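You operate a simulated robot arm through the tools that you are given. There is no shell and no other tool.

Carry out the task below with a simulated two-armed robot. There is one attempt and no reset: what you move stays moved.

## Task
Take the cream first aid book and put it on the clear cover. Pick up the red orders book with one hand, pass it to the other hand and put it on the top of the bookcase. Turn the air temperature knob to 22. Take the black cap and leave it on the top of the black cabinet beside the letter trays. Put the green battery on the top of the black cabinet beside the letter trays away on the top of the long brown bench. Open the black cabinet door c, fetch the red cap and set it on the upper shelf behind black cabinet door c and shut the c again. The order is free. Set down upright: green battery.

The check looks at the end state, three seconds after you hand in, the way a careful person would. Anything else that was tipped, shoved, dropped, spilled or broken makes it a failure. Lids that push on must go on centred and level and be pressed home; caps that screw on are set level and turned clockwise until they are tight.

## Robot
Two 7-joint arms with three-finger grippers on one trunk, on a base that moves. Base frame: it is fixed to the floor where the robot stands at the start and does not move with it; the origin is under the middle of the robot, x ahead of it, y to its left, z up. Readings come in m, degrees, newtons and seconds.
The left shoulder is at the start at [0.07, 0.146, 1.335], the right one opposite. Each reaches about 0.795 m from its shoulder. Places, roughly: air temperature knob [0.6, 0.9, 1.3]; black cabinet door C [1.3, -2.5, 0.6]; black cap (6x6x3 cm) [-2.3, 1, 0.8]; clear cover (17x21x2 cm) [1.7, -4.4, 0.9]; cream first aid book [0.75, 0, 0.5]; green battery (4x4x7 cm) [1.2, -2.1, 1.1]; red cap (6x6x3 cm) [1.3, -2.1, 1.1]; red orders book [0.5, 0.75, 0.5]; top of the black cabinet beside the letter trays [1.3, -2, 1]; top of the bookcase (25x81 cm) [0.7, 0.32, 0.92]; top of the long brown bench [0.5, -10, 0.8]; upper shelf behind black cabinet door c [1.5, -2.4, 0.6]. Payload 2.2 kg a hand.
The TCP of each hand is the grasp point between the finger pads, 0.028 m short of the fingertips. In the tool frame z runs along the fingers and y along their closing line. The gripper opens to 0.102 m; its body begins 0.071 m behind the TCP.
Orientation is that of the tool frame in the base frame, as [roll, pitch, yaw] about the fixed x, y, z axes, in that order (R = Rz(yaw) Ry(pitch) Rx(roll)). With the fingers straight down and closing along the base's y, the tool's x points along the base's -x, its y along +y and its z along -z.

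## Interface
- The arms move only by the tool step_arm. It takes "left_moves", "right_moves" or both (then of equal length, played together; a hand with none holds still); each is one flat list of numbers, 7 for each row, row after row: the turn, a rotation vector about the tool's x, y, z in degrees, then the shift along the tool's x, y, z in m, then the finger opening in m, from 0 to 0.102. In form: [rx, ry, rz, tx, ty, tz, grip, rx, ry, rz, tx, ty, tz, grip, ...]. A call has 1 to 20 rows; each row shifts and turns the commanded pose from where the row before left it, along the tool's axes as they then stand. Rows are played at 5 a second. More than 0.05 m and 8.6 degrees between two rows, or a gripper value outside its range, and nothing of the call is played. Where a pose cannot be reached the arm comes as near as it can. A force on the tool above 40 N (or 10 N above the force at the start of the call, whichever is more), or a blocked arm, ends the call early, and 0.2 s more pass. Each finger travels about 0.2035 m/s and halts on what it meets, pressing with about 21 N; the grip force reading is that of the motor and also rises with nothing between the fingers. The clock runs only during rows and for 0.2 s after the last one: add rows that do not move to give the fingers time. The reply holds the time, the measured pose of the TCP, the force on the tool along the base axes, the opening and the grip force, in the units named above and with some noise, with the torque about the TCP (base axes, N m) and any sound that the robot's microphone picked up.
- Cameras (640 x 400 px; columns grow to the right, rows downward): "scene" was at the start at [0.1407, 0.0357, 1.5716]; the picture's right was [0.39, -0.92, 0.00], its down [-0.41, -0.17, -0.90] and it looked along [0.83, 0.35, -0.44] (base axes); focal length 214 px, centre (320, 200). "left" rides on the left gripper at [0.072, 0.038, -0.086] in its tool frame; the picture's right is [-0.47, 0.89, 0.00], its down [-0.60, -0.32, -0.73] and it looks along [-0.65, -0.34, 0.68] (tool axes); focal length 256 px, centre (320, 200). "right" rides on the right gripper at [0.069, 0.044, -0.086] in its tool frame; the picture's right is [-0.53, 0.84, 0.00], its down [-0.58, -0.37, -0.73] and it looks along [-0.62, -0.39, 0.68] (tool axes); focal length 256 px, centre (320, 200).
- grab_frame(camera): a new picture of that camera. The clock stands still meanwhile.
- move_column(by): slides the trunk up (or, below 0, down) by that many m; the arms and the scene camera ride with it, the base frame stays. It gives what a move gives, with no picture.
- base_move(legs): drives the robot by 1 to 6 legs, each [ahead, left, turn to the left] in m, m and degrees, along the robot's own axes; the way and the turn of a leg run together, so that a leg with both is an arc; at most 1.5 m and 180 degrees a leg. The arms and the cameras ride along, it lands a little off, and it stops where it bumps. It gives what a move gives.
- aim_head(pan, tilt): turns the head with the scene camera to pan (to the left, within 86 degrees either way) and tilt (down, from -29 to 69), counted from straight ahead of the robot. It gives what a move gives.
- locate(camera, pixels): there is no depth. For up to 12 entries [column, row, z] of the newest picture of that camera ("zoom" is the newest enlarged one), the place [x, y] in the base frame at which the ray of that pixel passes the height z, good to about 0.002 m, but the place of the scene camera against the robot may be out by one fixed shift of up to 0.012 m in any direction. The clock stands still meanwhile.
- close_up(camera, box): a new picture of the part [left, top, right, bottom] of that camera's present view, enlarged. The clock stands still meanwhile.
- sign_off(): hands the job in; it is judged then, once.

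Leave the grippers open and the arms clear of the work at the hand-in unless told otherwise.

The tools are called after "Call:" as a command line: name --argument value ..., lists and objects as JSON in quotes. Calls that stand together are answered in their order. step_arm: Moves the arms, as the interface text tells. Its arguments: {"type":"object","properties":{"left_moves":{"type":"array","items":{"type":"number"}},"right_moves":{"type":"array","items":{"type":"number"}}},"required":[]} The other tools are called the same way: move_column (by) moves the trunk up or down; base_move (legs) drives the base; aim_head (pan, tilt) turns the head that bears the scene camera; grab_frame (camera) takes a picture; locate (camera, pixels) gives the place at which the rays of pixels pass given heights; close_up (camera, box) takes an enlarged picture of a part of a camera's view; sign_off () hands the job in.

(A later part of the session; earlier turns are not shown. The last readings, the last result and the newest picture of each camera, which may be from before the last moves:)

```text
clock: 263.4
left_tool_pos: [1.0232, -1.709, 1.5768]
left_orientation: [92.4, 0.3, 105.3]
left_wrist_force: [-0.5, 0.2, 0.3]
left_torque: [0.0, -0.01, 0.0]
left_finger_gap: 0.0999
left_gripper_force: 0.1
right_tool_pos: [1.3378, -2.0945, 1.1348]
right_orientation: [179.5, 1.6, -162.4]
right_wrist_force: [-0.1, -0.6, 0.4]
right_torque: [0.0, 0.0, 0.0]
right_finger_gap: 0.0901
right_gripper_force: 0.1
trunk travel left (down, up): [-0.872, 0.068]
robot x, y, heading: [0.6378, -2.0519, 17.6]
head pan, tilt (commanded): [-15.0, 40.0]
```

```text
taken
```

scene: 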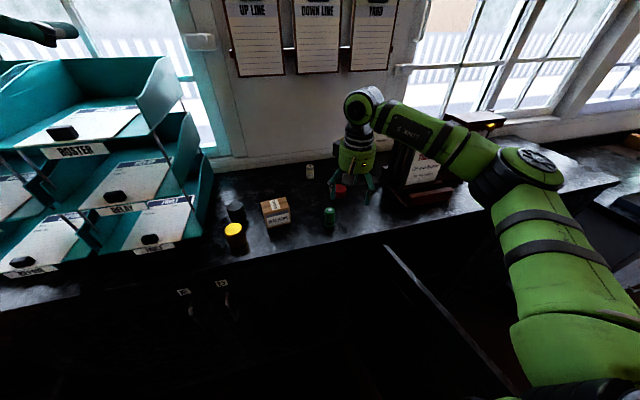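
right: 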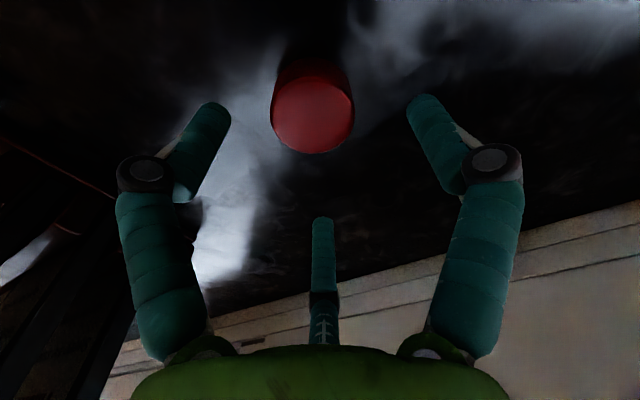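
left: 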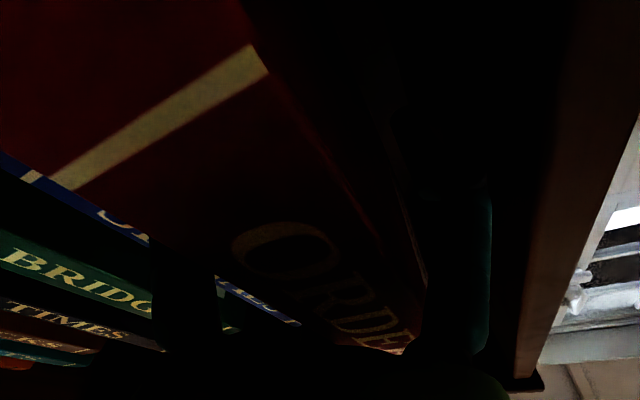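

Fine alignment: cap is 4 mm toward me and 2 mm right of the axis; I also level the 1.6° tilt. I descend to z≈1.082 (tips ~3 mm above the surface).

Call:
step_arm --right_moves '[0, 1.6, 0, 0.004, -0.002, 0, 0.09, 0, 0, 0, 0, 0, 0.02, 0.09, 0, 0, 0, 0, 0, 0.02, 0.09, 0, 0, 0, 0, 0, 0.012, 0.09, 0, 0, 0, 0, 0, 0, 0.09]'

Call:
grab_frame --camera "right"

```text
clock: 264.6
left_tool_pos: [1.0242, -1.71, 1.5777]
left_orientation: [92.5, 0.3, 105.3]
left_wrist_force: [-0.1, 0.1, -0.8]
left_torque: [0.02, -0.02, -0.01]
left_finger_gap: 0.1002
left_gripper_force: 0.0
right_tool_pos: [1.334, -2.0968, 1.0822]
right_orientation: [179.6, 0.1, -162.4]
right_wrist_force: [0.4, -0.4, 0.2]
right_torque: [0.01, 0.02, -0.02]
right_finger_gap: 0.0898
right_gripper_force: 0.1
trunk travel left (down, up): [-0.872, 0.068]
robot x, y, heading: [0.6377, -2.0517, 17.8]
head pan, tilt (commanded): [-15.0, 40.0]
```

```text
taken
```

right: 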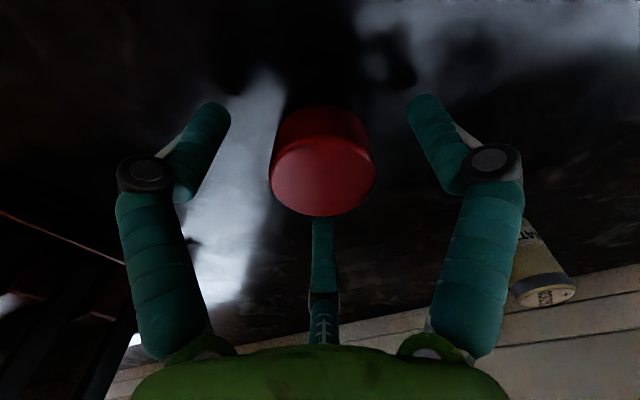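

The cap sits centrally between the three fingers. I close on it.

Call:
step_arm --right_moves '[0, 0, 0, 0, 0, 0, 0.075, 0, 0, 0, 0, 0, 0, 0.062, 0, 0, 0, 0, 0, 0, 0.05, 0, 0, 0, 0, 0, 0, 0.04, 0, 0, 0, 0, 0, 0, 0.04]'

Call:
step_arm --right_moves '[0, 0, 0, 0, 0, -0.01, 0.04, 0, 0, 0, 0, 0, -0.02, 0.04, 0, 0, 0, 0, 0, -0.03, 0.04, 0, 0, 0, 0, 0, -0.04, 0.04, 0, 0, 0, 0, 0, -0.03, 0.04, 0, 0, 0, 0, 0, 0, 0.04]'

Call:
grab_frame --camera "right"

Call:
grab_frame --camera "scene"

```text
clock: 265.8
left_tool_pos: [1.0235, -1.7104, 1.5784]
left_orientation: [92.4, 0.2, 105.3]
left_wrist_force: [-0.1, -0.1, 0.6]
left_torque: [-0.02, 0.01, -0.03]
left_finger_gap: 0.1002
left_gripper_force: 0.1
right_tool_pos: [1.3343, -2.0971, 1.0835]
right_orientation: [179.7, 0.1, -162.2]
right_wrist_force: [0.5, 0.9, 2.2]
right_torque: [-0.03, -0.05, 0.03]
right_finger_gap: 0.0511
right_gripper_force: 20.5
trunk travel left (down, up): [-0.872, 0.068]
robot x, y, heading: [0.6394, -2.0515, 17.8]
head pan, tilt (commanded): [-15.0, 40.0]
```

```text
clock: 267.2
left_tool_pos: [1.0245, -1.7112, 1.5774]
left_orientation: [92.5, 0.1, 105.4]
left_wrist_force: [-0.1, 0.5, 0.1]
left_torque: [-0.03, 0.02, 0.01]
left_finger_gap: 0.1
left_gripper_force: 0.0
right_tool_pos: [1.3297, -2.0982, 1.2114]
right_orientation: [179.7, 0.2, -162.4]
right_wrist_force: [0.1, 0.8, -0.7]
right_torque: [0.0, -0.01, 0.03]
right_finger_gap: 0.051
right_gripper_force: 20.7
right hand out of reach, approached as far as the arm can: row 5
trunk travel left (down, up): [-0.872, 0.068]
robot x, y, heading: [0.6399, -2.0485, 17.7]
head pan, tilt (commanded): [-15.0, 40.0]
```

```text
taken
```

right: 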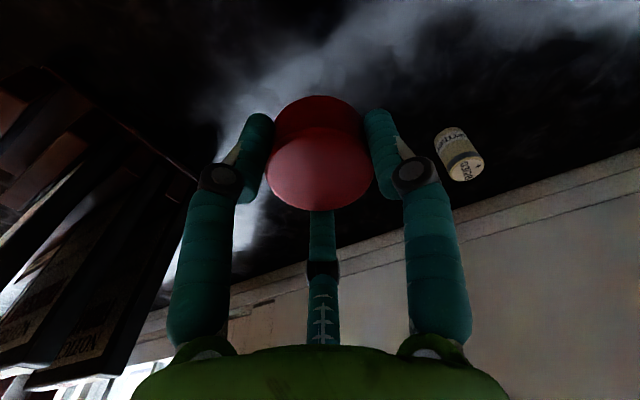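

```text
taken
```

scene: 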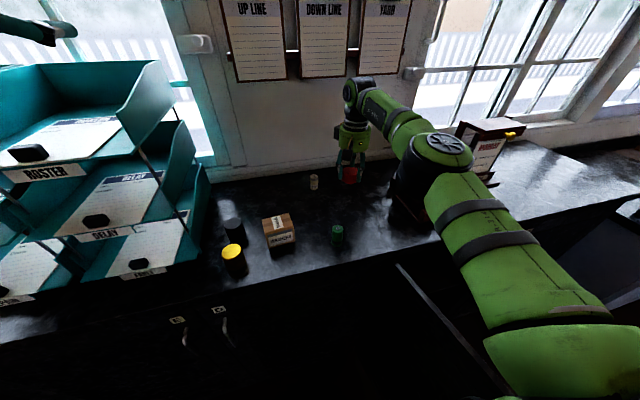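

The red cap is held and lifted. I back out 0.75 m and slide right 0.95 m to look into the open compartment.

Call:
base_move --legs '[[-0.75, 0, 0], [0, -0.95, 0]]'

Call:
move_column --by -0.4

Call:
aim_head --pan 22 --tilt 20

Call:
grab_frame --camera "scene"

```text
clock: 275.9
left_tool_pos: [0.5878, -2.8311, 1.5774]
left_orientation: [92.4, 0.2, 106.8]
left_wrist_force: [0.1, 0.4, -0.3]
left_torque: [0.0, 0.07, 0.0]
left_finger_gap: 0.1
left_gripper_force: 0.0
right_tool_pos: [0.9044, -3.2123, 1.2103]
right_orientation: [179.7, 0.2, -161.0]
right_wrist_force: [0.1, 0.2, 0.4]
right_torque: [-0.01, -0.02, 0.03]
right_finger_gap: 0.051
right_gripper_force: 20.8
trunk travel left (down, up): [-0.872, 0.068]
robot x, y, heading: [0.2147, -3.1814, 19.0]
head pan, tilt (commanded): [-15.0, 40.0]
```

```text
clock: 279.7
left_tool_pos: [0.5888, -2.8323, 1.1775]
left_orientation: [92.5, 0.2, 106.8]
left_wrist_force: [1.0, 0.0, -0.4]
left_torque: [-0.01, -0.01, -0.03]
left_finger_gap: 0.1
left_gripper_force: 0.1
right_tool_pos: [0.9023, -3.2133, 0.811]
right_orientation: [179.6, 0.2, -161.0]
right_wrist_force: [0.4, 0.2, 0.0]
right_torque: [0.0, -0.02, 0.02]
right_finger_gap: 0.0511
right_gripper_force: 21.4
trunk travel left (down, up): [-0.472, 0.468]
robot x, y, heading: [0.2143, -3.1859, 19.0]
head pan, tilt (commanded): [-15.0, 40.0]
```

```text
clock: 280.8
left_tool_pos: [0.5896, -2.8319, 1.1775]
left_orientation: [92.5, 0.2, 106.7]
left_wrist_force: [0.4, 0.2, -0.4]
left_torque: [-0.01, 0.03, -0.02]
left_finger_gap: 0.1001
left_gripper_force: 0.1
right_tool_pos: [0.9037, -3.2135, 0.8113]
right_orientation: [179.6, 0.2, -161.1]
right_wrist_force: [0.7, -0.1, 0.0]
right_torque: [-0.01, -0.01, -0.01]
right_finger_gap: 0.051
right_gripper_force: 20.8
trunk travel left (down, up): [-0.472, 0.468]
robot x, y, heading: [0.2142, -3.1858, 19.1]
head pan, tilt (commanded): [22.0, 20.0]
```

```text
taken
```

scene: 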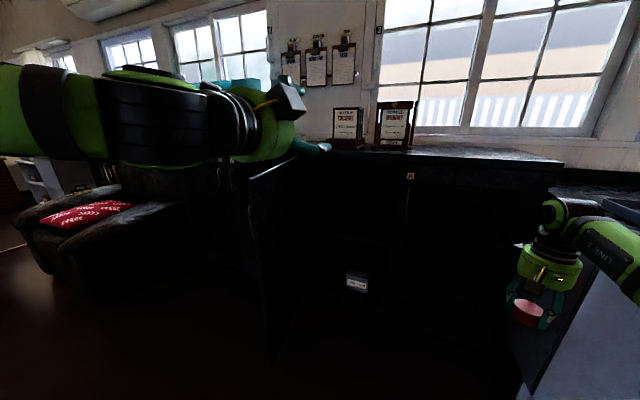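

Call:
close_up --camera "scene" --box '[240, 150, 440, 350]'

Call:
close_up --camera "scene" --box '[310, 200, 410, 310]'

```text
2.00 times, centred on (340, 250) of scene
```

zoom: 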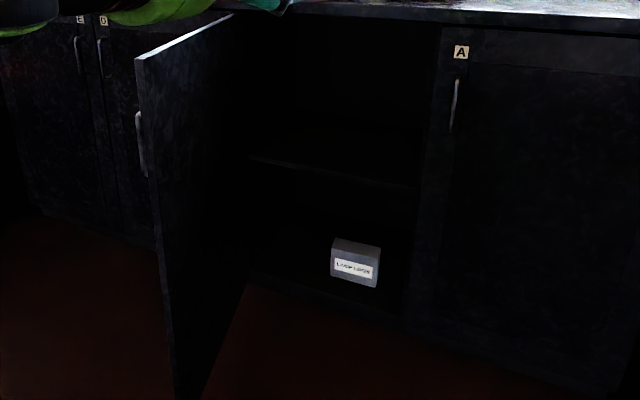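

```text
3.64 times, centred on (360, 255) of scene
```

zoom: 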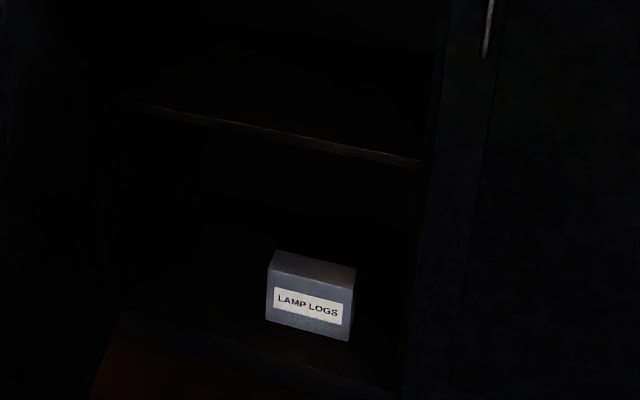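

Call:
locate --camera "scene" --pixels '[[302.5, 227.5, 0.55], [302.5, 227.5, 0.6], [387.5, 243.5, 0.55], [387.5, 243.5, 0.6], [387.5, 243.5, 0.65], [345, 235.5, 0.6], [345, 235.5, 0.55], [430, 165, 1.03]]'

```text
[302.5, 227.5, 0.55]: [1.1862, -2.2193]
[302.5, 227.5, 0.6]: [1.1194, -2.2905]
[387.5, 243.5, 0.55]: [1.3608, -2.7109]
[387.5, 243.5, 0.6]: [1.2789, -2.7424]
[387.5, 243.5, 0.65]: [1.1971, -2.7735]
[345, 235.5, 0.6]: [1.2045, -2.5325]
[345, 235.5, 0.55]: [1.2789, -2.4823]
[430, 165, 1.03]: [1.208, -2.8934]
```

I can see the upper shelf's front edge (z≈0.555) above the one with LAMP LOGS. The door at ~78° would be in my base's way, so I first push it wider with the left hand from inside: lower the trunk so the left hand is below the door top, drive ahead 0.3, then slide left.

Call:
move_column --by -0.3

Call:
base_move --legs '[[0.3, 0, -1.7], [0, 0.24, 0]]'

Call:
aim_head --pan 15 --tilt 25

Call:
grab_frame --camera "scene"

Call:
grab_frame --camera "left"

```text
clock: 283.8
left_tool_pos: [0.5886, -2.8324, 0.8767]
left_orientation: [92.5, 0.2, 106.7]
left_wrist_force: [-0.5, -0.4, -0.4]
left_torque: [-0.01, -0.01, -0.03]
left_finger_gap: 0.1002
left_gripper_force: 0.2
right_tool_pos: [0.9028, -3.2137, 0.511]
right_orientation: [179.6, 0.3, -161.0]
right_wrist_force: [0.5, 0.0, 0.7]
right_torque: [-0.01, 0.02, -0.01]
right_finger_gap: 0.0508
right_gripper_force: 21.2
trunk travel left (down, up): [-0.172, 0.768]
robot x, y, heading: [0.2123, -3.1856, 18.9]
head pan, tilt (commanded): [22.0, 20.0]
```

```text
clock: 287.2
left_tool_pos: [0.8109, -2.5181, 0.8773]
left_orientation: [92.5, 0.1, 105.6]
left_wrist_force: [1.0, 0.0, -1.2]
left_torque: [0.02, 0.0, -0.03]
left_finger_gap: 0.0998
left_gripper_force: 0.1
right_tool_pos: [1.1182, -2.9042, 0.5109]
right_orientation: [179.6, 0.2, -162.2]
right_wrist_force: [0.4, -0.8, 0.5]
right_torque: [0.0, 0.03, 0.01]
right_finger_gap: 0.0508
right_gripper_force: 21.1
trunk travel left (down, up): [-0.172, 0.768]
robot x, y, heading: [0.4262, -2.8609, 17.6]
head pan, tilt (commanded): [22.0, 20.0]
```

```text
clock: 287.9
left_tool_pos: [0.8112, -2.5161, 0.8767]
left_orientation: [92.6, 0.1, 105.5]
left_wrist_force: [0.5, -0.4, 0.2]
left_torque: [-0.02, -0.01, -0.02]
left_finger_gap: 0.1003
left_gripper_force: 0.0
right_tool_pos: [1.118, -2.9055, 0.5107]
right_orientation: [179.6, 0.2, -162.1]
right_wrist_force: [-0.7, 0.4, 0.4]
right_torque: [0.0, 0.02, 0.01]
right_finger_gap: 0.0507
right_gripper_force: 21.0
trunk travel left (down, up): [-0.172, 0.768]
robot x, y, heading: [0.4285, -2.8599, 17.8]
head pan, tilt (commanded): [15.0, 25.0]
```

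```text
taken
```

scene: 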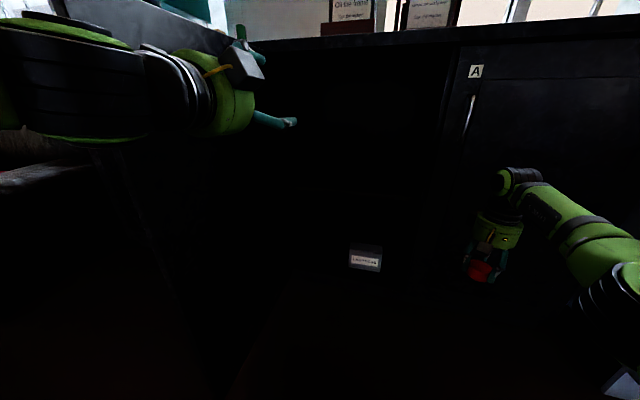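

```text
taken
```

left: 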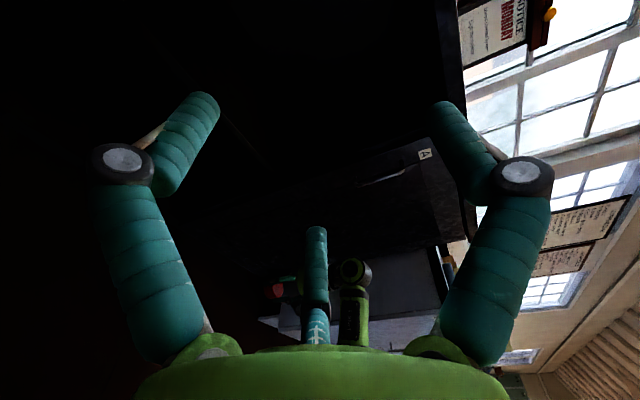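

The left fingers are just right of the door's inner face. I slide left 0.1 m to push it open, and check.

Call:
base_move --legs '[[0, 0.1, 0]]'

Call:
grab_frame --camera "scene"

```text
clock: 289.0
left_tool_pos: [0.7804, -2.4209, 0.8776]
left_orientation: [92.5, 0.1, 105.6]
left_wrist_force: [1.6, -1.4, 0.1]
left_torque: [0.01, 0.08, 0.05]
left_finger_gap: 0.1003
left_gripper_force: 0.0
right_tool_pos: [1.088, -2.8087, 0.5105]
right_orientation: [179.5, 0.2, -162.3]
right_wrist_force: [-0.3, 0.0, -0.8]
right_torque: [-0.01, 0.02, 0.02]
right_finger_gap: 0.0509
right_gripper_force: 21.0
trunk travel left (down, up): [-0.172, 0.768]
robot x, y, heading: [0.4008, -2.7629, 17.6]
head pan, tilt (commanded): [15.0, 25.0]
```

```text
taken
```

scene: 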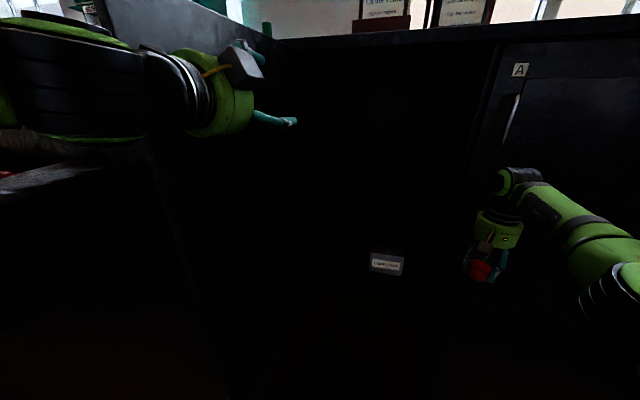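

Call:
base_move --legs '[[0, 0.13, 0]]'

Call:
aim_head --pan 30 --tilt 20

Call:
grab_frame --camera "scene"

```text
clock: 289.8
left_tool_pos: [0.7778, -2.4232, 0.8758]
left_orientation: [92.7, -1.0, 103.5]
left_wrist_force: [1.4, -10.8, 1.6]
left_torque: [0.62, 0.28, 1.08]
left_finger_gap: 0.0999
left_gripper_force: 0.1
right_tool_pos: [1.0841, -2.7994, 0.5101]
right_orientation: [179.5, 0.3, -162.4]
right_wrist_force: [-0.2, -0.3, -0.3]
right_torque: [0.05, 0.03, 0.02]
right_finger_gap: 0.0508
right_gripper_force: 20.4
trunk travel left (down, up): [-0.172, 0.768]
robot x, y, heading: [0.3938, -2.7499, 17.7]
head pan, tilt (commanded): [15.0, 25.0]
stopped in leg 1: the force on the tool passed its limit at 61 N (the readings are from after the stop); the commanded pose is now the measured one
```

```text
clock: 290.6
left_tool_pos: [0.7777, -2.4235, 0.8751]
left_orientation: [92.7, -0.9, 103.7]
left_wrist_force: [3.8, -17.4, 2.7]
left_torque: [1.05, 0.55, 1.63]
left_finger_gap: 0.1002
left_gripper_force: 0.1
right_tool_pos: [1.0839, -2.7989, 0.51]
right_orientation: [179.3, 0.4, -162.4]
right_wrist_force: [0.0, 0.2, -0.3]
right_torque: [0.01, 0.02, 0.02]
right_finger_gap: 0.0511
right_gripper_force: 20.7
trunk travel left (down, up): [-0.172, 0.768]
robot x, y, heading: [0.3965, -2.7522, 17.8]
head pan, tilt (commanded): [30.0, 20.0]
```

```text
taken
```

scene: 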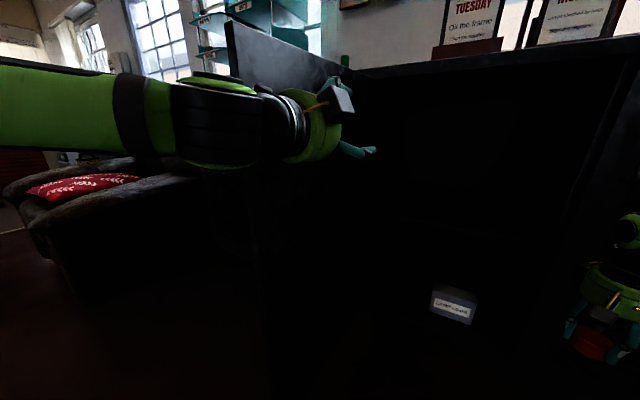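

The door reached its stop at ~90°. The right forearm must enter the compartment from the front, so I plan to approach with the robot turned 30° left. First I release the door (slide right, back off), tuck the left hand further left, and raise the trunk to the shelf height.

Call:
base_move --legs '[[0, -0.1, 0], [-0.3, 0, 0]]'

Call:
step_arm --left_moves '[0, 0, 0, 0.04, 0, 0, 0.1, 0, 0, 0, 0.04, 0, 0, 0.1, 0, 0, 0, 0.04, 0, 0, 0.1, 0, 0, 0, 0.04, 0, 0, 0.1, 0, 0, 0, 0.04, 0, 0, 0.1, 0, 0, 0, 0, 0, 0, 0.1]'

Call:
move_column --by 0.13

Call:
grab_frame --camera "scene"

```text
clock: 293.4
left_tool_pos: [0.5194, -2.6071, 0.8746]
left_orientation: [92.7, -0.6, 103.5]
left_wrist_force: [-0.4, -0.6, 0.1]
left_torque: [-0.03, 0.01, 0.03]
left_finger_gap: 0.1001
left_gripper_force: 0.1
right_tool_pos: [0.8231, -2.9886, 0.5101]
right_orientation: [179.6, 0.2, -162.6]
right_wrist_force: [-0.2, -0.1, -0.4]
right_torque: [0.02, 0.0, 0.0]
right_finger_gap: 0.0511
right_gripper_force: 21.0
trunk travel left (down, up): [-0.172, 0.768]
robot x, y, heading: [0.1341, -2.9392, 17.4]
head pan, tilt (commanded): [30.0, 20.0]
```

```text
clock: 294.8
left_tool_pos: [0.4764, -2.423, 0.872]
left_orientation: [92.8, -0.6, 103.5]
left_wrist_force: [-0.2, -0.6, -0.8]
left_torque: [0.0, 0.01, 0.03]
left_finger_gap: 0.1001
left_gripper_force: 0.2
left hand out of reach, approached as far as the arm can: row 2, 3
right_tool_pos: [0.8243, -2.9871, 0.5107]
right_orientation: [179.6, 0.2, -162.7]
right_wrist_force: [-0.8, 0.3, 0.1]
right_torque: [-0.02, -0.04, 0.02]
right_finger_gap: 0.051
right_gripper_force: 20.9
trunk travel left (down, up): [-0.172, 0.768]
robot x, y, heading: [0.1357, -2.9344, 17.3]
head pan, tilt (commanded): [30.0, 20.0]
```

```text
clock: 296.4
left_tool_pos: [0.4767, -2.4234, 1.0015]
left_orientation: [92.8, -0.6, 103.4]
left_wrist_force: [0.3, 0.1, -0.5]
left_torque: [-0.01, 0.01, -0.02]
left_finger_gap: 0.0998
left_gripper_force: 0.1
right_tool_pos: [0.8233, -2.9866, 0.64]
right_orientation: [179.6, 0.3, -162.7]
right_wrist_force: [0.6, 0.5, 0.0]
right_torque: [-0.02, -0.01, -0.01]
right_finger_gap: 0.0508
right_gripper_force: 21.4
trunk travel left (down, up): [-0.302, 0.638]
robot x, y, heading: [0.1336, -2.9367, 17.2]
head pan, tilt (commanded): [30.0, 20.0]
```

```text
taken
```

scene: 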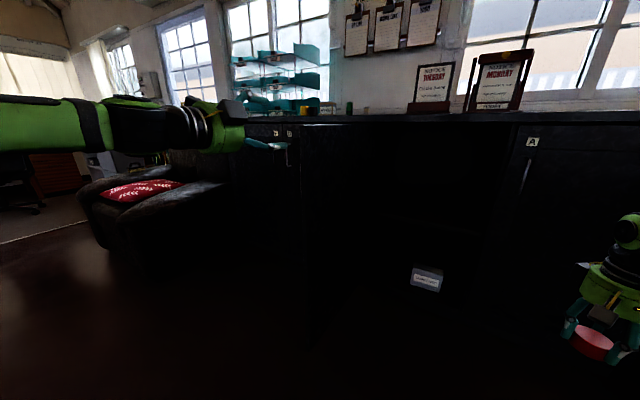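

Call:
base_move --legs '[[0, 0, 30.2]]'

Call:
aim_head --pan -10 --tilt 25

Call:
grab_frame --camera "scene"

```text
clock: 298.3
left_tool_pos: [0.1713, -2.3211, 1.0017]
left_orientation: [92.8, -0.5, 133.9]
left_wrist_force: [-0.5, 0.1, -0.5]
left_torque: [-0.01, 0.04, 0.03]
left_finger_gap: 0.1001
left_gripper_force: 0.0
right_tool_pos: [0.7549, -2.6314, 0.6408]
right_orientation: [179.5, 0.2, -132.5]
right_wrist_force: [0.3, -0.3, -0.3]
right_torque: [0.01, 0.0, 0.02]
right_finger_gap: 0.0509
right_gripper_force: 21.1
trunk travel left (down, up): [-0.302, 0.638]
robot x, y, heading: [0.1369, -2.9369, 47.8]
head pan, tilt (commanded): [30.0, 20.0]
```

```text
clock: 299.4
left_tool_pos: [0.1714, -2.3196, 1.001]
left_orientation: [92.8, -0.6, 133.8]
left_wrist_force: [-0.4, -0.8, -0.1]
left_torque: [-0.02, 0.0, 0.01]
left_finger_gap: 0.0998
left_gripper_force: 0.0
right_tool_pos: [0.7533, -2.6319, 0.6402]
right_orientation: [179.6, 0.2, -132.3]
right_wrist_force: [0.6, 0.4, -0.3]
right_torque: [-0.01, 0.02, 0.0]
right_finger_gap: 0.051
right_gripper_force: 21.6
trunk travel left (down, up): [-0.302, 0.638]
robot x, y, heading: [0.133, -2.936, 47.8]
head pan, tilt (commanded): [-10.0, 25.0]
```

```text
taken
```

scene: 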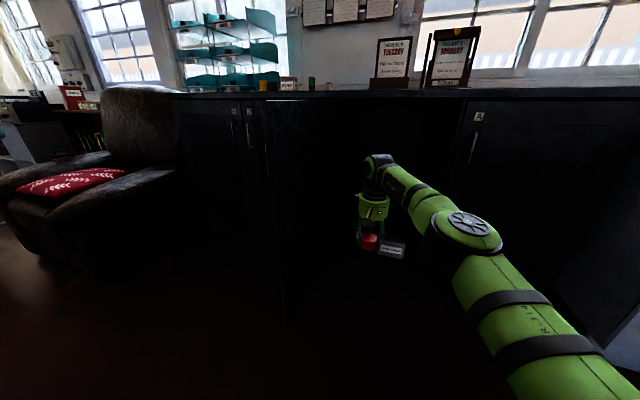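

Turned. Now I slide right 0.22 m and go ahead 0.33 m along my heading, stopping just short of the opening to check clearances.

Call:
base_move --legs '[[0, -0.22, 0], [0.33, 0, 0]]'

Call:
aim_head --pan -15 --tilt 25

Call:
grab_frame --camera "scene"

Call:
close_up --camera "scene" --box '[260, 80, 500, 300]'

Call:
grab_frame --camera "right"

```text
clock: 302.8
left_tool_pos: [0.5534, -2.2255, 1.0018]
left_orientation: [92.8, -0.6, 133.9]
left_wrist_force: [-0.4, 0.4, 0.1]
left_torque: [-0.03, -0.01, -0.01]
left_finger_gap: 0.1
left_gripper_force: 0.0
right_tool_pos: [1.1366, -2.538, 0.6399]
right_orientation: [179.6, 0.1, -132.4]
right_wrist_force: [-0.5, 0.5, 0.5]
right_torque: [0.03, 0.03, 0.01]
right_finger_gap: 0.051
right_gripper_force: 21.5
trunk travel left (down, up): [-0.302, 0.638]
robot x, y, heading: [0.5183, -2.8476, 48.2]
head pan, tilt (commanded): [-10.0, 25.0]
```

```text
clock: 303.5
left_tool_pos: [0.5528, -2.2282, 1.0023]
left_orientation: [92.9, -0.6, 133.8]
left_wrist_force: [0.3, -0.1, -0.4]
left_torque: [0.01, -0.01, -0.01]
left_finger_gap: 0.0999
left_gripper_force: 0.1
right_tool_pos: [1.137, -2.5381, 0.6413]
right_orientation: [179.6, 0.3, -132.3]
right_wrist_force: [-0.5, 0.7, -0.2]
right_torque: [0.02, -0.03, 0.02]
right_finger_gap: 0.0508
right_gripper_force: 20.8
trunk travel left (down, up): [-0.302, 0.638]
robot x, y, heading: [0.5137, -2.8453, 47.8]
head pan, tilt (commanded): [-15.0, 25.0]
```

```text
taken
```

scene: 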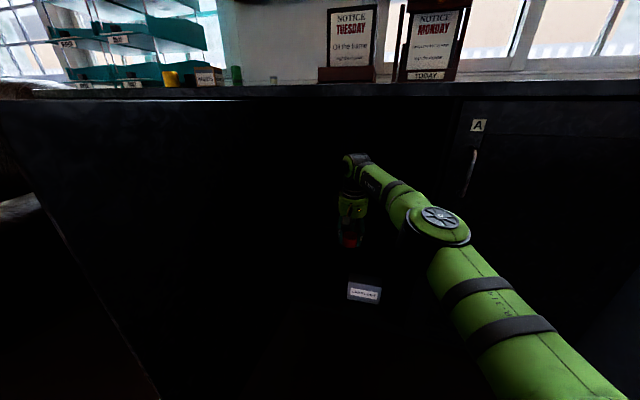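

```text
1.82 times, centred on (380, 190) of scene
```

zoom: 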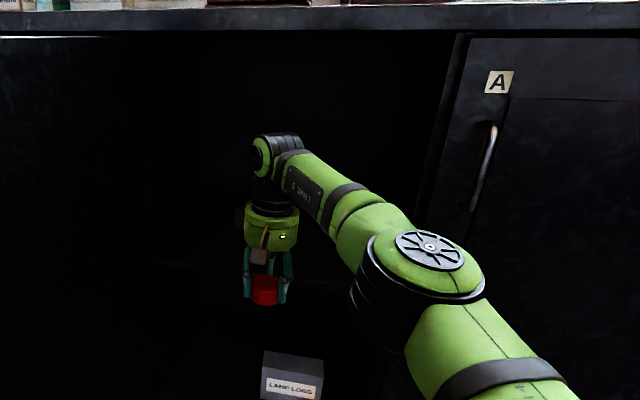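

```text
taken
```

right: 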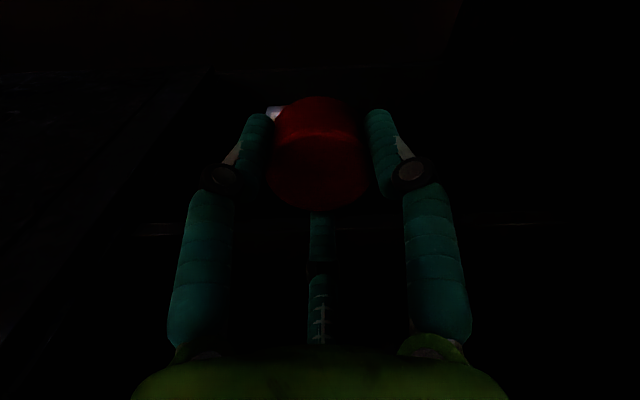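

The arm lines up with the opening and the elbow stays in front of door A. I move ahead 0.13 m, check, then the rest.

Call:
base_move --legs '[[0.13, 0, 0]]'

Call:
close_up --camera "scene" --box '[240, 80, 500, 320]'

Call:
grab_frame --camera "left"

```text
clock: 304.8
left_tool_pos: [0.6387, -2.1326, 1.0002]
left_orientation: [92.8, -0.5, 133.9]
left_wrist_force: [-0.2, 1.3, 0.4]
left_torque: [0.05, 0.01, 0.02]
left_finger_gap: 0.1001
left_gripper_force: 0.1
right_tool_pos: [1.223, -2.4429, 0.6398]
right_orientation: [179.6, 0.2, -132.3]
right_wrist_force: [0.5, 1.6, 0.6]
right_torque: [-0.02, 0.02, 0.0]
right_finger_gap: 0.051
right_gripper_force: 21.1
trunk travel left (down, up): [-0.302, 0.638]
robot x, y, heading: [0.6029, -2.7499, 47.9]
head pan, tilt (commanded): [-15.0, 25.0]
```

```text
1.67 times, centred on (370, 200) of scene
```

zoom: 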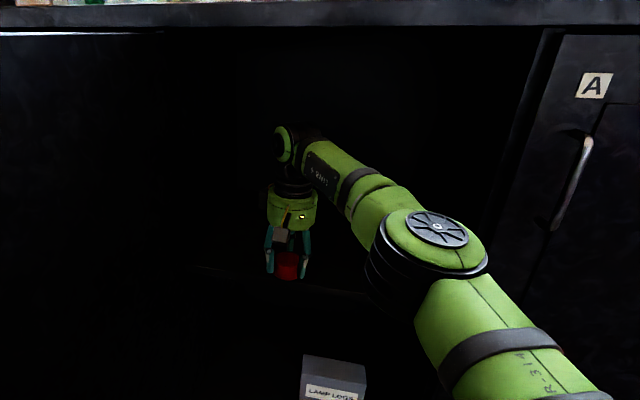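

```text
taken
```

left: 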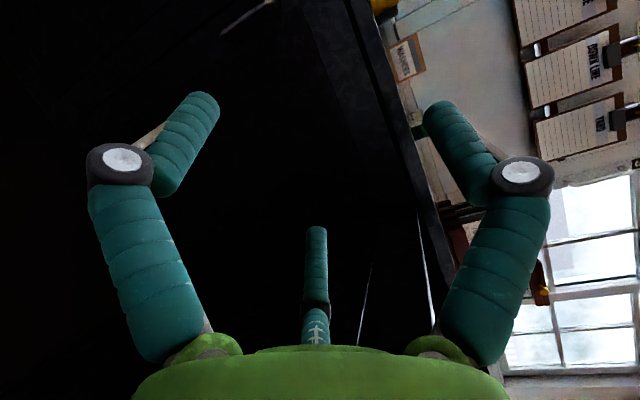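

Clear so far; the shelf edge is visible just below the cap. I go 5 cm more with the base and 5.5 cm with the arm.

Call:
base_move --legs '[[0.05, 0, 0]]'

Call:
step_arm --right_moves '[0, 0, 0, -0.0275, 0, 0, 0.04, 0, 0, 0, -0.0275, 0, 0, 0.04, 0, 0, 0, 0, 0, 0, 0.04]'

Call:
close_up --camera "scene" --box '[240, 80, 500, 320]'

Call:
grab_frame --camera "right"

```text
clock: 305.7
left_tool_pos: [0.6728, -2.0955, 1.0005]
left_orientation: [92.8, -0.7, 133.9]
left_wrist_force: [0.8, -0.6, -0.6]
left_torque: [0.03, -0.01, 0.01]
left_finger_gap: 0.0998
left_gripper_force: 0.1
right_tool_pos: [1.2563, -2.4072, 0.6385]
right_orientation: [179.6, 0.2, -132.4]
right_wrist_force: [-0.2, -0.6, 0.3]
right_torque: [0.01, 0.03, 0.02]
right_finger_gap: 0.051
right_gripper_force: 20.6
trunk travel left (down, up): [-0.302, 0.638]
robot x, y, heading: [0.6346, -2.7122, 47.8]
head pan, tilt (commanded): [-15.0, 25.0]
```

```text
clock: 306.5
left_tool_pos: [0.6722, -2.0964, 1.0006]
left_orientation: [92.7, -0.6, 133.8]
left_wrist_force: [0.3, -0.2, 0.8]
left_torque: [0.0, -0.01, -0.01]
left_finger_gap: 0.1
left_gripper_force: 0.1
right_tool_pos: [1.2568, -2.4067, 0.6404]
right_orientation: [179.6, 0.3, -132.4]
right_wrist_force: [-0.1, -1.0, 0.0]
right_torque: [-0.03, -0.03, 0.02]
right_finger_gap: 0.0507
right_gripper_force: 20.5
right hand out of reach, approached as far as the arm can: row 1, 2
trunk travel left (down, up): [-0.302, 0.638]
robot x, y, heading: [0.6357, -2.7113, 47.5]
head pan, tilt (commanded): [-15.0, 25.0]
```

```text
1.67 times, centred on (370, 200) of scene
```

zoom: 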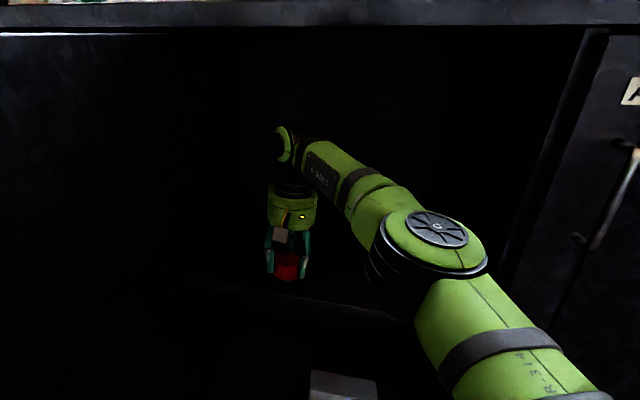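

```text
taken
```

right: 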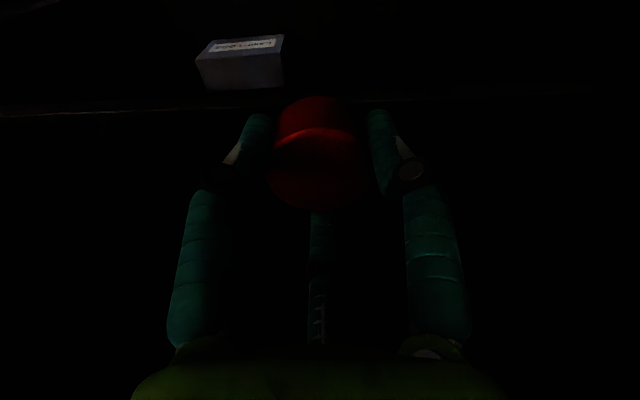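

Call:
locate --camera "right" --pixels '[[100, 110, 0.555], [410, 99, 0.555], [100, 110, 0.54], [410, 99, 0.54], [410, 99, 0.57]]'

Call:
close_up --camera "right" --box '[160, 20, 480, 220]'

```text
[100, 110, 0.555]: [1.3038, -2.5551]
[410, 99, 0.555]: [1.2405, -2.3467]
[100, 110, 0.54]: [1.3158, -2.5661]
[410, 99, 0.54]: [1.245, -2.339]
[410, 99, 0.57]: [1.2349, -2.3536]
```

```text
2.00 times, centred on (320, 120) of right
```

zoom: 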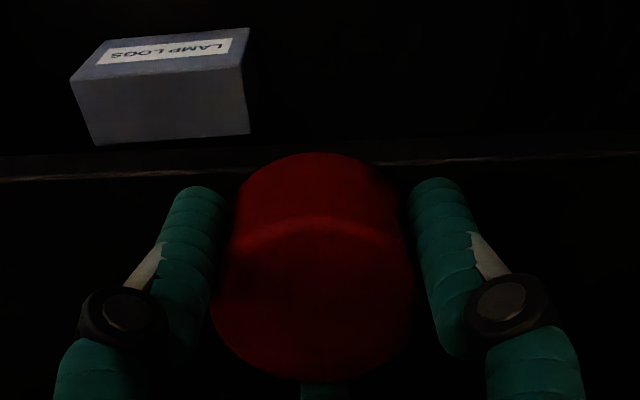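

The shelf's front edge is at depth ≈0.48, so the cap must go ~8 cm further in. I strafe the base straight toward the cabinet (in my frame ahead 0.069, right 0.04) and check forces.

Call:
base_move --legs '[[0.043, -0.025, 0]]'

Call:
close_up --camera "scene" --box '[240, 80, 560, 320]'

Call:
grab_frame --camera "right"

```text
clock: 307.4
left_tool_pos: [0.7205, -2.0809, 1.0015]
left_orientation: [92.8, -0.6, 133.9]
left_wrist_force: [0.1, -0.6, 0.0]
left_torque: [0.01, 0.0, -0.02]
left_finger_gap: 0.0999
left_gripper_force: 0.1
right_tool_pos: [1.304, -2.3923, 0.6402]
right_orientation: [179.6, 0.2, -132.2]
right_wrist_force: [0.1, 0.6, -1.3]
right_torque: [0.02, 0.01, -0.02]
right_finger_gap: 0.0508
right_gripper_force: 21.4
trunk travel left (down, up): [-0.302, 0.638]
robot x, y, heading: [0.6836, -2.6982, 47.6]
head pan, tilt (commanded): [-15.0, 25.0]
```

```text
1.67 times, centred on (400, 200) of scene
```

zoom: 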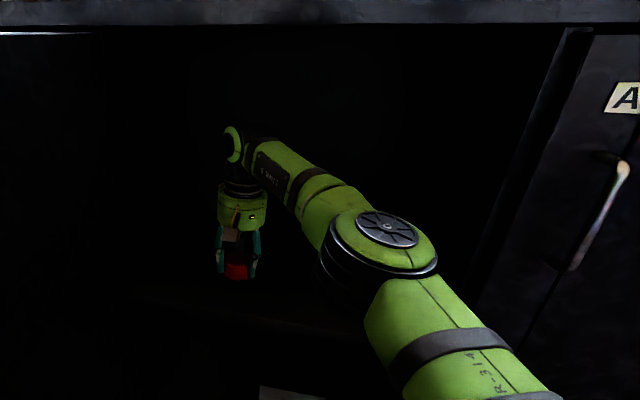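

```text
taken
```

right: 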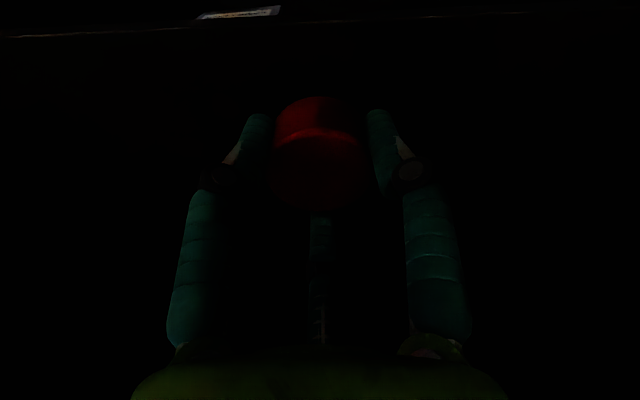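

The cap is now over the shelf (depth 0.53, edge at 0.48). I go 2 cm more and lower the trunk 4 cm, then creep down to contact.

Call:
base_move --legs '[[0.02, -0.012, 0]]'

Call:
move_column --by -0.035

Call:
step_arm --right_moves '[0, 0, 0, 0, 0, 0.004, 0.04, 0, 0, 0, 0, 0, 0.004, 0.04, 0, 0, 0, 0, 0, 0, 0.04]'

```text
clock: 308.2
left_tool_pos: [0.741, -2.0741, 1.001]
left_orientation: [92.8, -0.5, 133.9]
left_wrist_force: [-0.2, 0.5, -0.3]
left_torque: [0.01, 0.0, 0.03]
left_finger_gap: 0.1001
left_gripper_force: 0.1
right_tool_pos: [1.3247, -2.3844, 0.6407]
right_orientation: [179.6, 0.2, -132.3]
right_wrist_force: [1.0, 0.9, -1.4]
right_torque: [-0.03, 0.04, -0.03]
right_finger_gap: 0.0508
right_gripper_force: 20.7
trunk travel left (down, up): [-0.302, 0.638]
robot x, y, heading: [0.7038, -2.6923, 47.8]
head pan, tilt (commanded): [-15.0, 25.0]
```

```text
clock: 309.0
left_tool_pos: [0.7409, -2.0741, 0.9668]
left_orientation: [92.7, -0.6, 133.9]
left_wrist_force: [-0.2, 0.2, 0.1]
left_torque: [-0.02, 0.0, -0.02]
left_finger_gap: 0.1
left_gripper_force: 0.1
right_tool_pos: [1.3238, -2.386, 0.606]
right_orientation: [179.5, 0.3, -132.4]
right_wrist_force: [0.0, -0.1, 0.3]
right_torque: [0.0, -0.03, 0.03]
right_finger_gap: 0.0509
right_gripper_force: 20.9
trunk travel left (down, up): [-0.267, 0.673]
robot x, y, heading: [0.7047, -2.6932, 47.9]
head pan, tilt (commanded): [-15.0, 25.0]
```

```text
clock: 309.8
left_tool_pos: [0.7406, -2.076, 0.9663]
left_orientation: [92.7, -0.6, 134.0]
left_wrist_force: [0.3, -0.1, -0.9]
left_torque: [-0.03, 0.01, 0.02]
left_finger_gap: 0.0997
left_gripper_force: 0.1
right_tool_pos: [1.3238, -2.3859, 0.5978]
right_orientation: [179.5, 0.3, -132.3]
right_wrist_force: [0.8, -0.4, 0.5]
right_torque: [-0.04, 0.02, -0.01]
right_finger_gap: 0.0511
right_gripper_force: 20.9
trunk travel left (down, up): [-0.267, 0.673]
robot x, y, heading: [0.702, -2.6894, 47.6]
head pan, tilt (commanded): [-15.0, 25.0]
```

Call:
step_arm --right_moves '[0, 0, 0, 0, 0, 0.003, 0.04, 0, 0, 0, 0, 0, 0.003, 0.04, 0, 0, 0, 0, 0, 0, 0.04]'

Call:
step_arm --right_moves '[0, 0, 0, 0, 0, 0.003, 0.04, 0, 0, 0, 0, 0, 0, 0.04]'

```text
clock: 310.6
left_tool_pos: [0.7405, -2.0739, 0.9657]
left_orientation: [92.8, -0.6, 133.9]
left_wrist_force: [0.0, 0.1, -0.5]
left_torque: [0.02, -0.01, 0.03]
left_finger_gap: 0.0999
left_gripper_force: 0.0
right_tool_pos: [1.325, -2.384, 0.5918]
right_orientation: [179.5, 0.3, -132.2]
right_wrist_force: [-0.2, 0.7, 0.2]
right_torque: [0.01, -0.03, 0.04]
right_finger_gap: 0.0508
right_gripper_force: 21.2
trunk travel left (down, up): [-0.267, 0.673]
robot x, y, heading: [0.7012, -2.6935, 47.8]
head pan, tilt (commanded): [-15.0, 25.0]
```

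```text
clock: 311.2
left_tool_pos: [0.7403, -2.0742, 0.9667]
left_orientation: [92.8, -0.7, 133.9]
left_wrist_force: [-0.5, 0.0, 1.2]
left_torque: [-0.03, 0.01, 0.02]
left_finger_gap: 0.1
left_gripper_force: 0.0
right_tool_pos: [1.3246, -2.3837, 0.5889]
right_orientation: [179.6, 0.3, -132.3]
right_wrist_force: [-0.8, -1.1, -0.4]
right_torque: [-0.01, 0.03, 0.01]
right_finger_gap: 0.0508
right_gripper_force: 21.8
trunk travel left (down, up): [-0.267, 0.673]
robot x, y, heading: [0.7036, -2.6908, 47.8]
head pan, tilt (commanded): [-15.0, 25.0]
```

No contact yet; I keep creeping down.

Call:
step_arm --right_moves '[0, 0, 0, 0, 0, 0.003, 0.04, 0, 0, 0, 0, 0, 0.003, 0.04, 0, 0, 0, 0, 0, 0.003, 0.04, 0, 0, 0, 0, 0, 0, 0.04]'

Call:
close_up --camera "right" --box '[160, 0, 480, 220]'

Call:
close_up --camera "scene" --box '[280, 150, 440, 280]'

```text
clock: 312.2
left_tool_pos: [0.7382, -2.0749, 0.9675]
left_orientation: [92.6, -0.6, 133.9]
left_wrist_force: [0.0, 0.0, -0.9]
left_torque: [-0.01, -0.01, 0.02]
left_finger_gap: 0.0999
left_gripper_force: 0.1
right_tool_pos: [1.325, -2.3861, 0.5831]
right_orientation: [179.6, 0.7, -132.3]
right_wrist_force: [3.2, 1.1, 18.1]
right_torque: [-0.05, -0.17, 0.13]
right_finger_gap: 0.0511
right_gripper_force: 21.1
trunk travel left (down, up): [-0.267, 0.673]
robot x, y, heading: [0.7032, -2.6903, 48.0]
head pan, tilt (commanded): [-15.0, 25.0]
```

```text
1.82 times, centred on (320, 110) of right
```

zoom: 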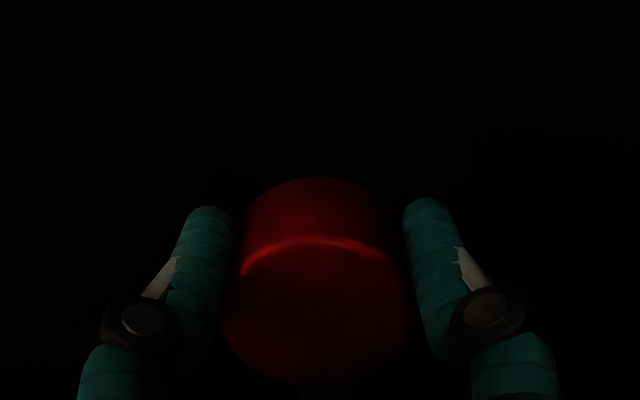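

```text
3.08 times, centred on (360, 215) of scene
```

zoom: 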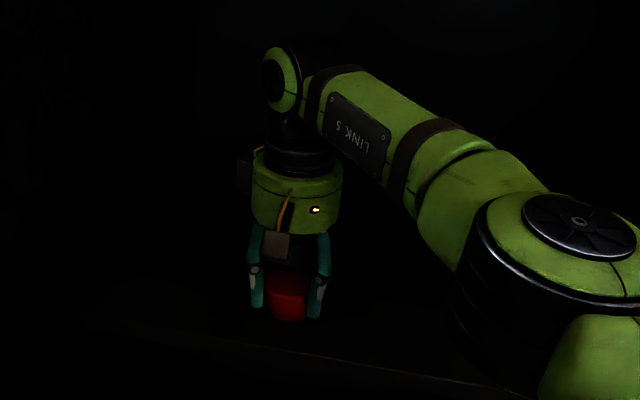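

Contact (18 N): the cap stands on the upper shelf (z≈0.551), well behind its front edge. I ease up 2 mm, open the fingers, and raise the hand.

Call:
step_arm --right_moves '[0, 0, 0, 0, 0, -0.002, 0.04, 0, 0, 0, 0, 0, 0, 0.055, 0, 0, 0, 0, 0, 0, 0.07, 0, 0, 0, 0, 0, 0, 0.085, 0, 0, 0, 0, 0, 0, 0.085]'

Call:
step_arm --right_moves '[0, 0, 0, 0, 0, -0.01, 0.085, 0, 0, 0, 0, 0, -0.015, 0.085, 0, 0, 0, 0, 0, -0.015, 0.085, 0, 0, 0, 0, 0, 0, 0.085]'

Call:
grab_frame --camera "right"

Call:
close_up --camera "scene" --box '[280, 150, 440, 280]'

```text
clock: 313.4
left_tool_pos: [0.7405, -2.0745, 0.9662]
left_orientation: [92.6, -0.7, 133.9]
left_wrist_force: [1.0, -0.2, 0.0]
left_torque: [0.0, 0.01, 0.01]
left_finger_gap: 0.1001
left_gripper_force: 0.1
right_tool_pos: [1.3241, -2.3855, 0.5795]
right_orientation: [179.6, 0.1, -132.3]
right_wrist_force: [0.2, 0.4, -0.4]
right_torque: [-0.03, 0.02, -0.01]
right_finger_gap: 0.0848
right_gripper_force: 0.0
trunk travel left (down, up): [-0.267, 0.673]
robot x, y, heading: [0.7025, -2.6914, 48.1]
head pan, tilt (commanded): [-15.0, 25.0]
```

```text
clock: 314.4
left_tool_pos: [0.7403, -2.0748, 0.9662]
left_orientation: [92.6, -0.6, 133.9]
left_wrist_force: [0.0, 0.3, -0.1]
left_torque: [-0.01, -0.02, -0.01]
left_finger_gap: 0.0999
left_gripper_force: 0.1
right_tool_pos: [1.3231, -2.3855, 0.6198]
right_orientation: [179.5, 0.3, -132.5]
right_wrist_force: [-0.9, 0.0, -0.5]
right_torque: [0.01, 0.01, 0.04]
right_finger_gap: 0.0849
right_gripper_force: 0.1
right hand out of reach, approached as far as the arm can: row 3
trunk travel left (down, up): [-0.267, 0.673]
robot x, y, heading: [0.708, -2.6881, 47.8]
head pan, tilt (commanded): [-15.0, 25.0]
```

```text
taken
```

right: 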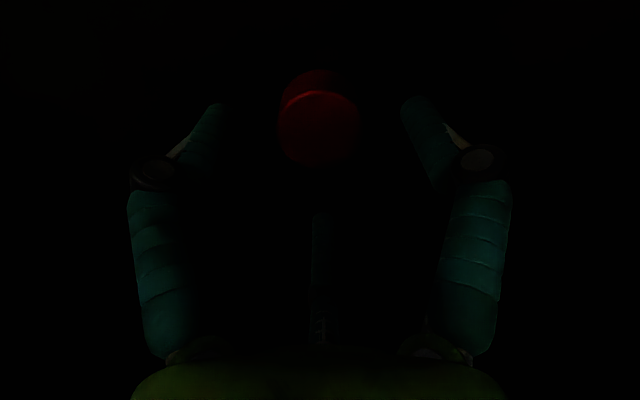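

```text
3.08 times, centred on (360, 215) of scene
```

zoom: 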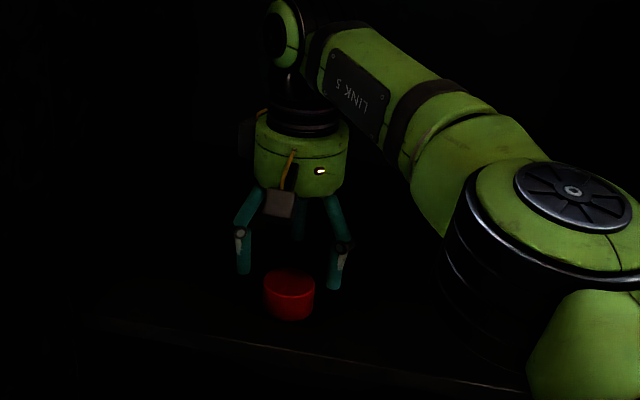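

The red cap stands on the upper shelf. I raise 3 cm for clearance and retrace the base path out of the cabinet.

Call:
move_column --by 0.03

Call:
base_move --legs '[[-0.063, 0.037, 0], [-0.51, 0, 0]]'

Call:
grab_frame --camera "scene"

Call:
close_up --camera "scene" --box '[270, 90, 470, 280]'

```text
clock: 315.1
left_tool_pos: [0.741, -2.0746, 0.9956]
left_orientation: [92.7, -0.6, 134.0]
left_wrist_force: [0.3, -0.1, -1.2]
left_torque: [-0.01, -0.03, -0.01]
left_finger_gap: 0.1002
left_gripper_force: 0.0
right_tool_pos: [1.3222, -2.3866, 0.649]
right_orientation: [179.6, 0.3, -132.3]
right_wrist_force: [-1.3, 0.4, -0.3]
right_torque: [0.01, 0.0, 0.01]
right_finger_gap: 0.085
right_gripper_force: 0.0
trunk travel left (down, up): [-0.297, 0.643]
robot x, y, heading: [0.701, -2.6896, 47.8]
head pan, tilt (commanded): [-15.0, 25.0]
```

```text
clock: 318.7
left_tool_pos: [0.3319, -2.4711, 0.9968]
left_orientation: [92.7, -0.6, 133.7]
left_wrist_force: [0.0, 0.3, 0.2]
left_torque: [-0.02, 0.03, 0.01]
left_finger_gap: 0.1
left_gripper_force: 0.0
right_tool_pos: [0.9131, -2.7854, 0.6492]
right_orientation: [179.6, 0.3, -132.6]
right_wrist_force: [-0.4, -0.6, 0.1]
right_torque: [0.0, 0.0, 0.0]
right_finger_gap: 0.0849
right_gripper_force: 0.1
trunk travel left (down, up): [-0.297, 0.643]
robot x, y, heading: [0.2931, -3.0892, 47.5]
head pan, tilt (commanded): [-15.0, 25.0]
```

```text
taken
```

scene: 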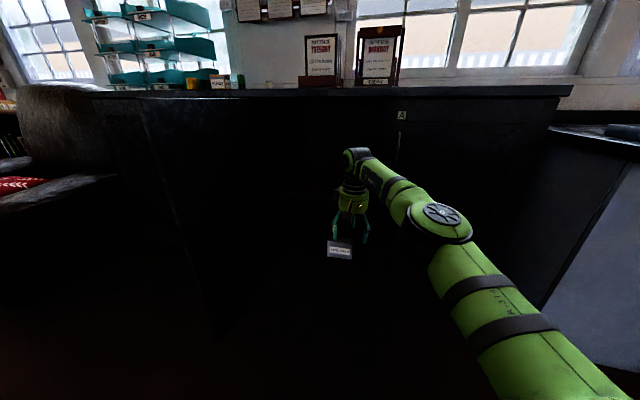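

```text
2.11 times, centred on (370, 185) of scene
```

zoom: 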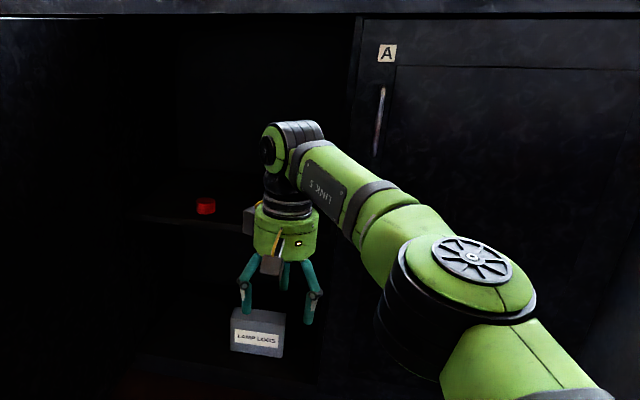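

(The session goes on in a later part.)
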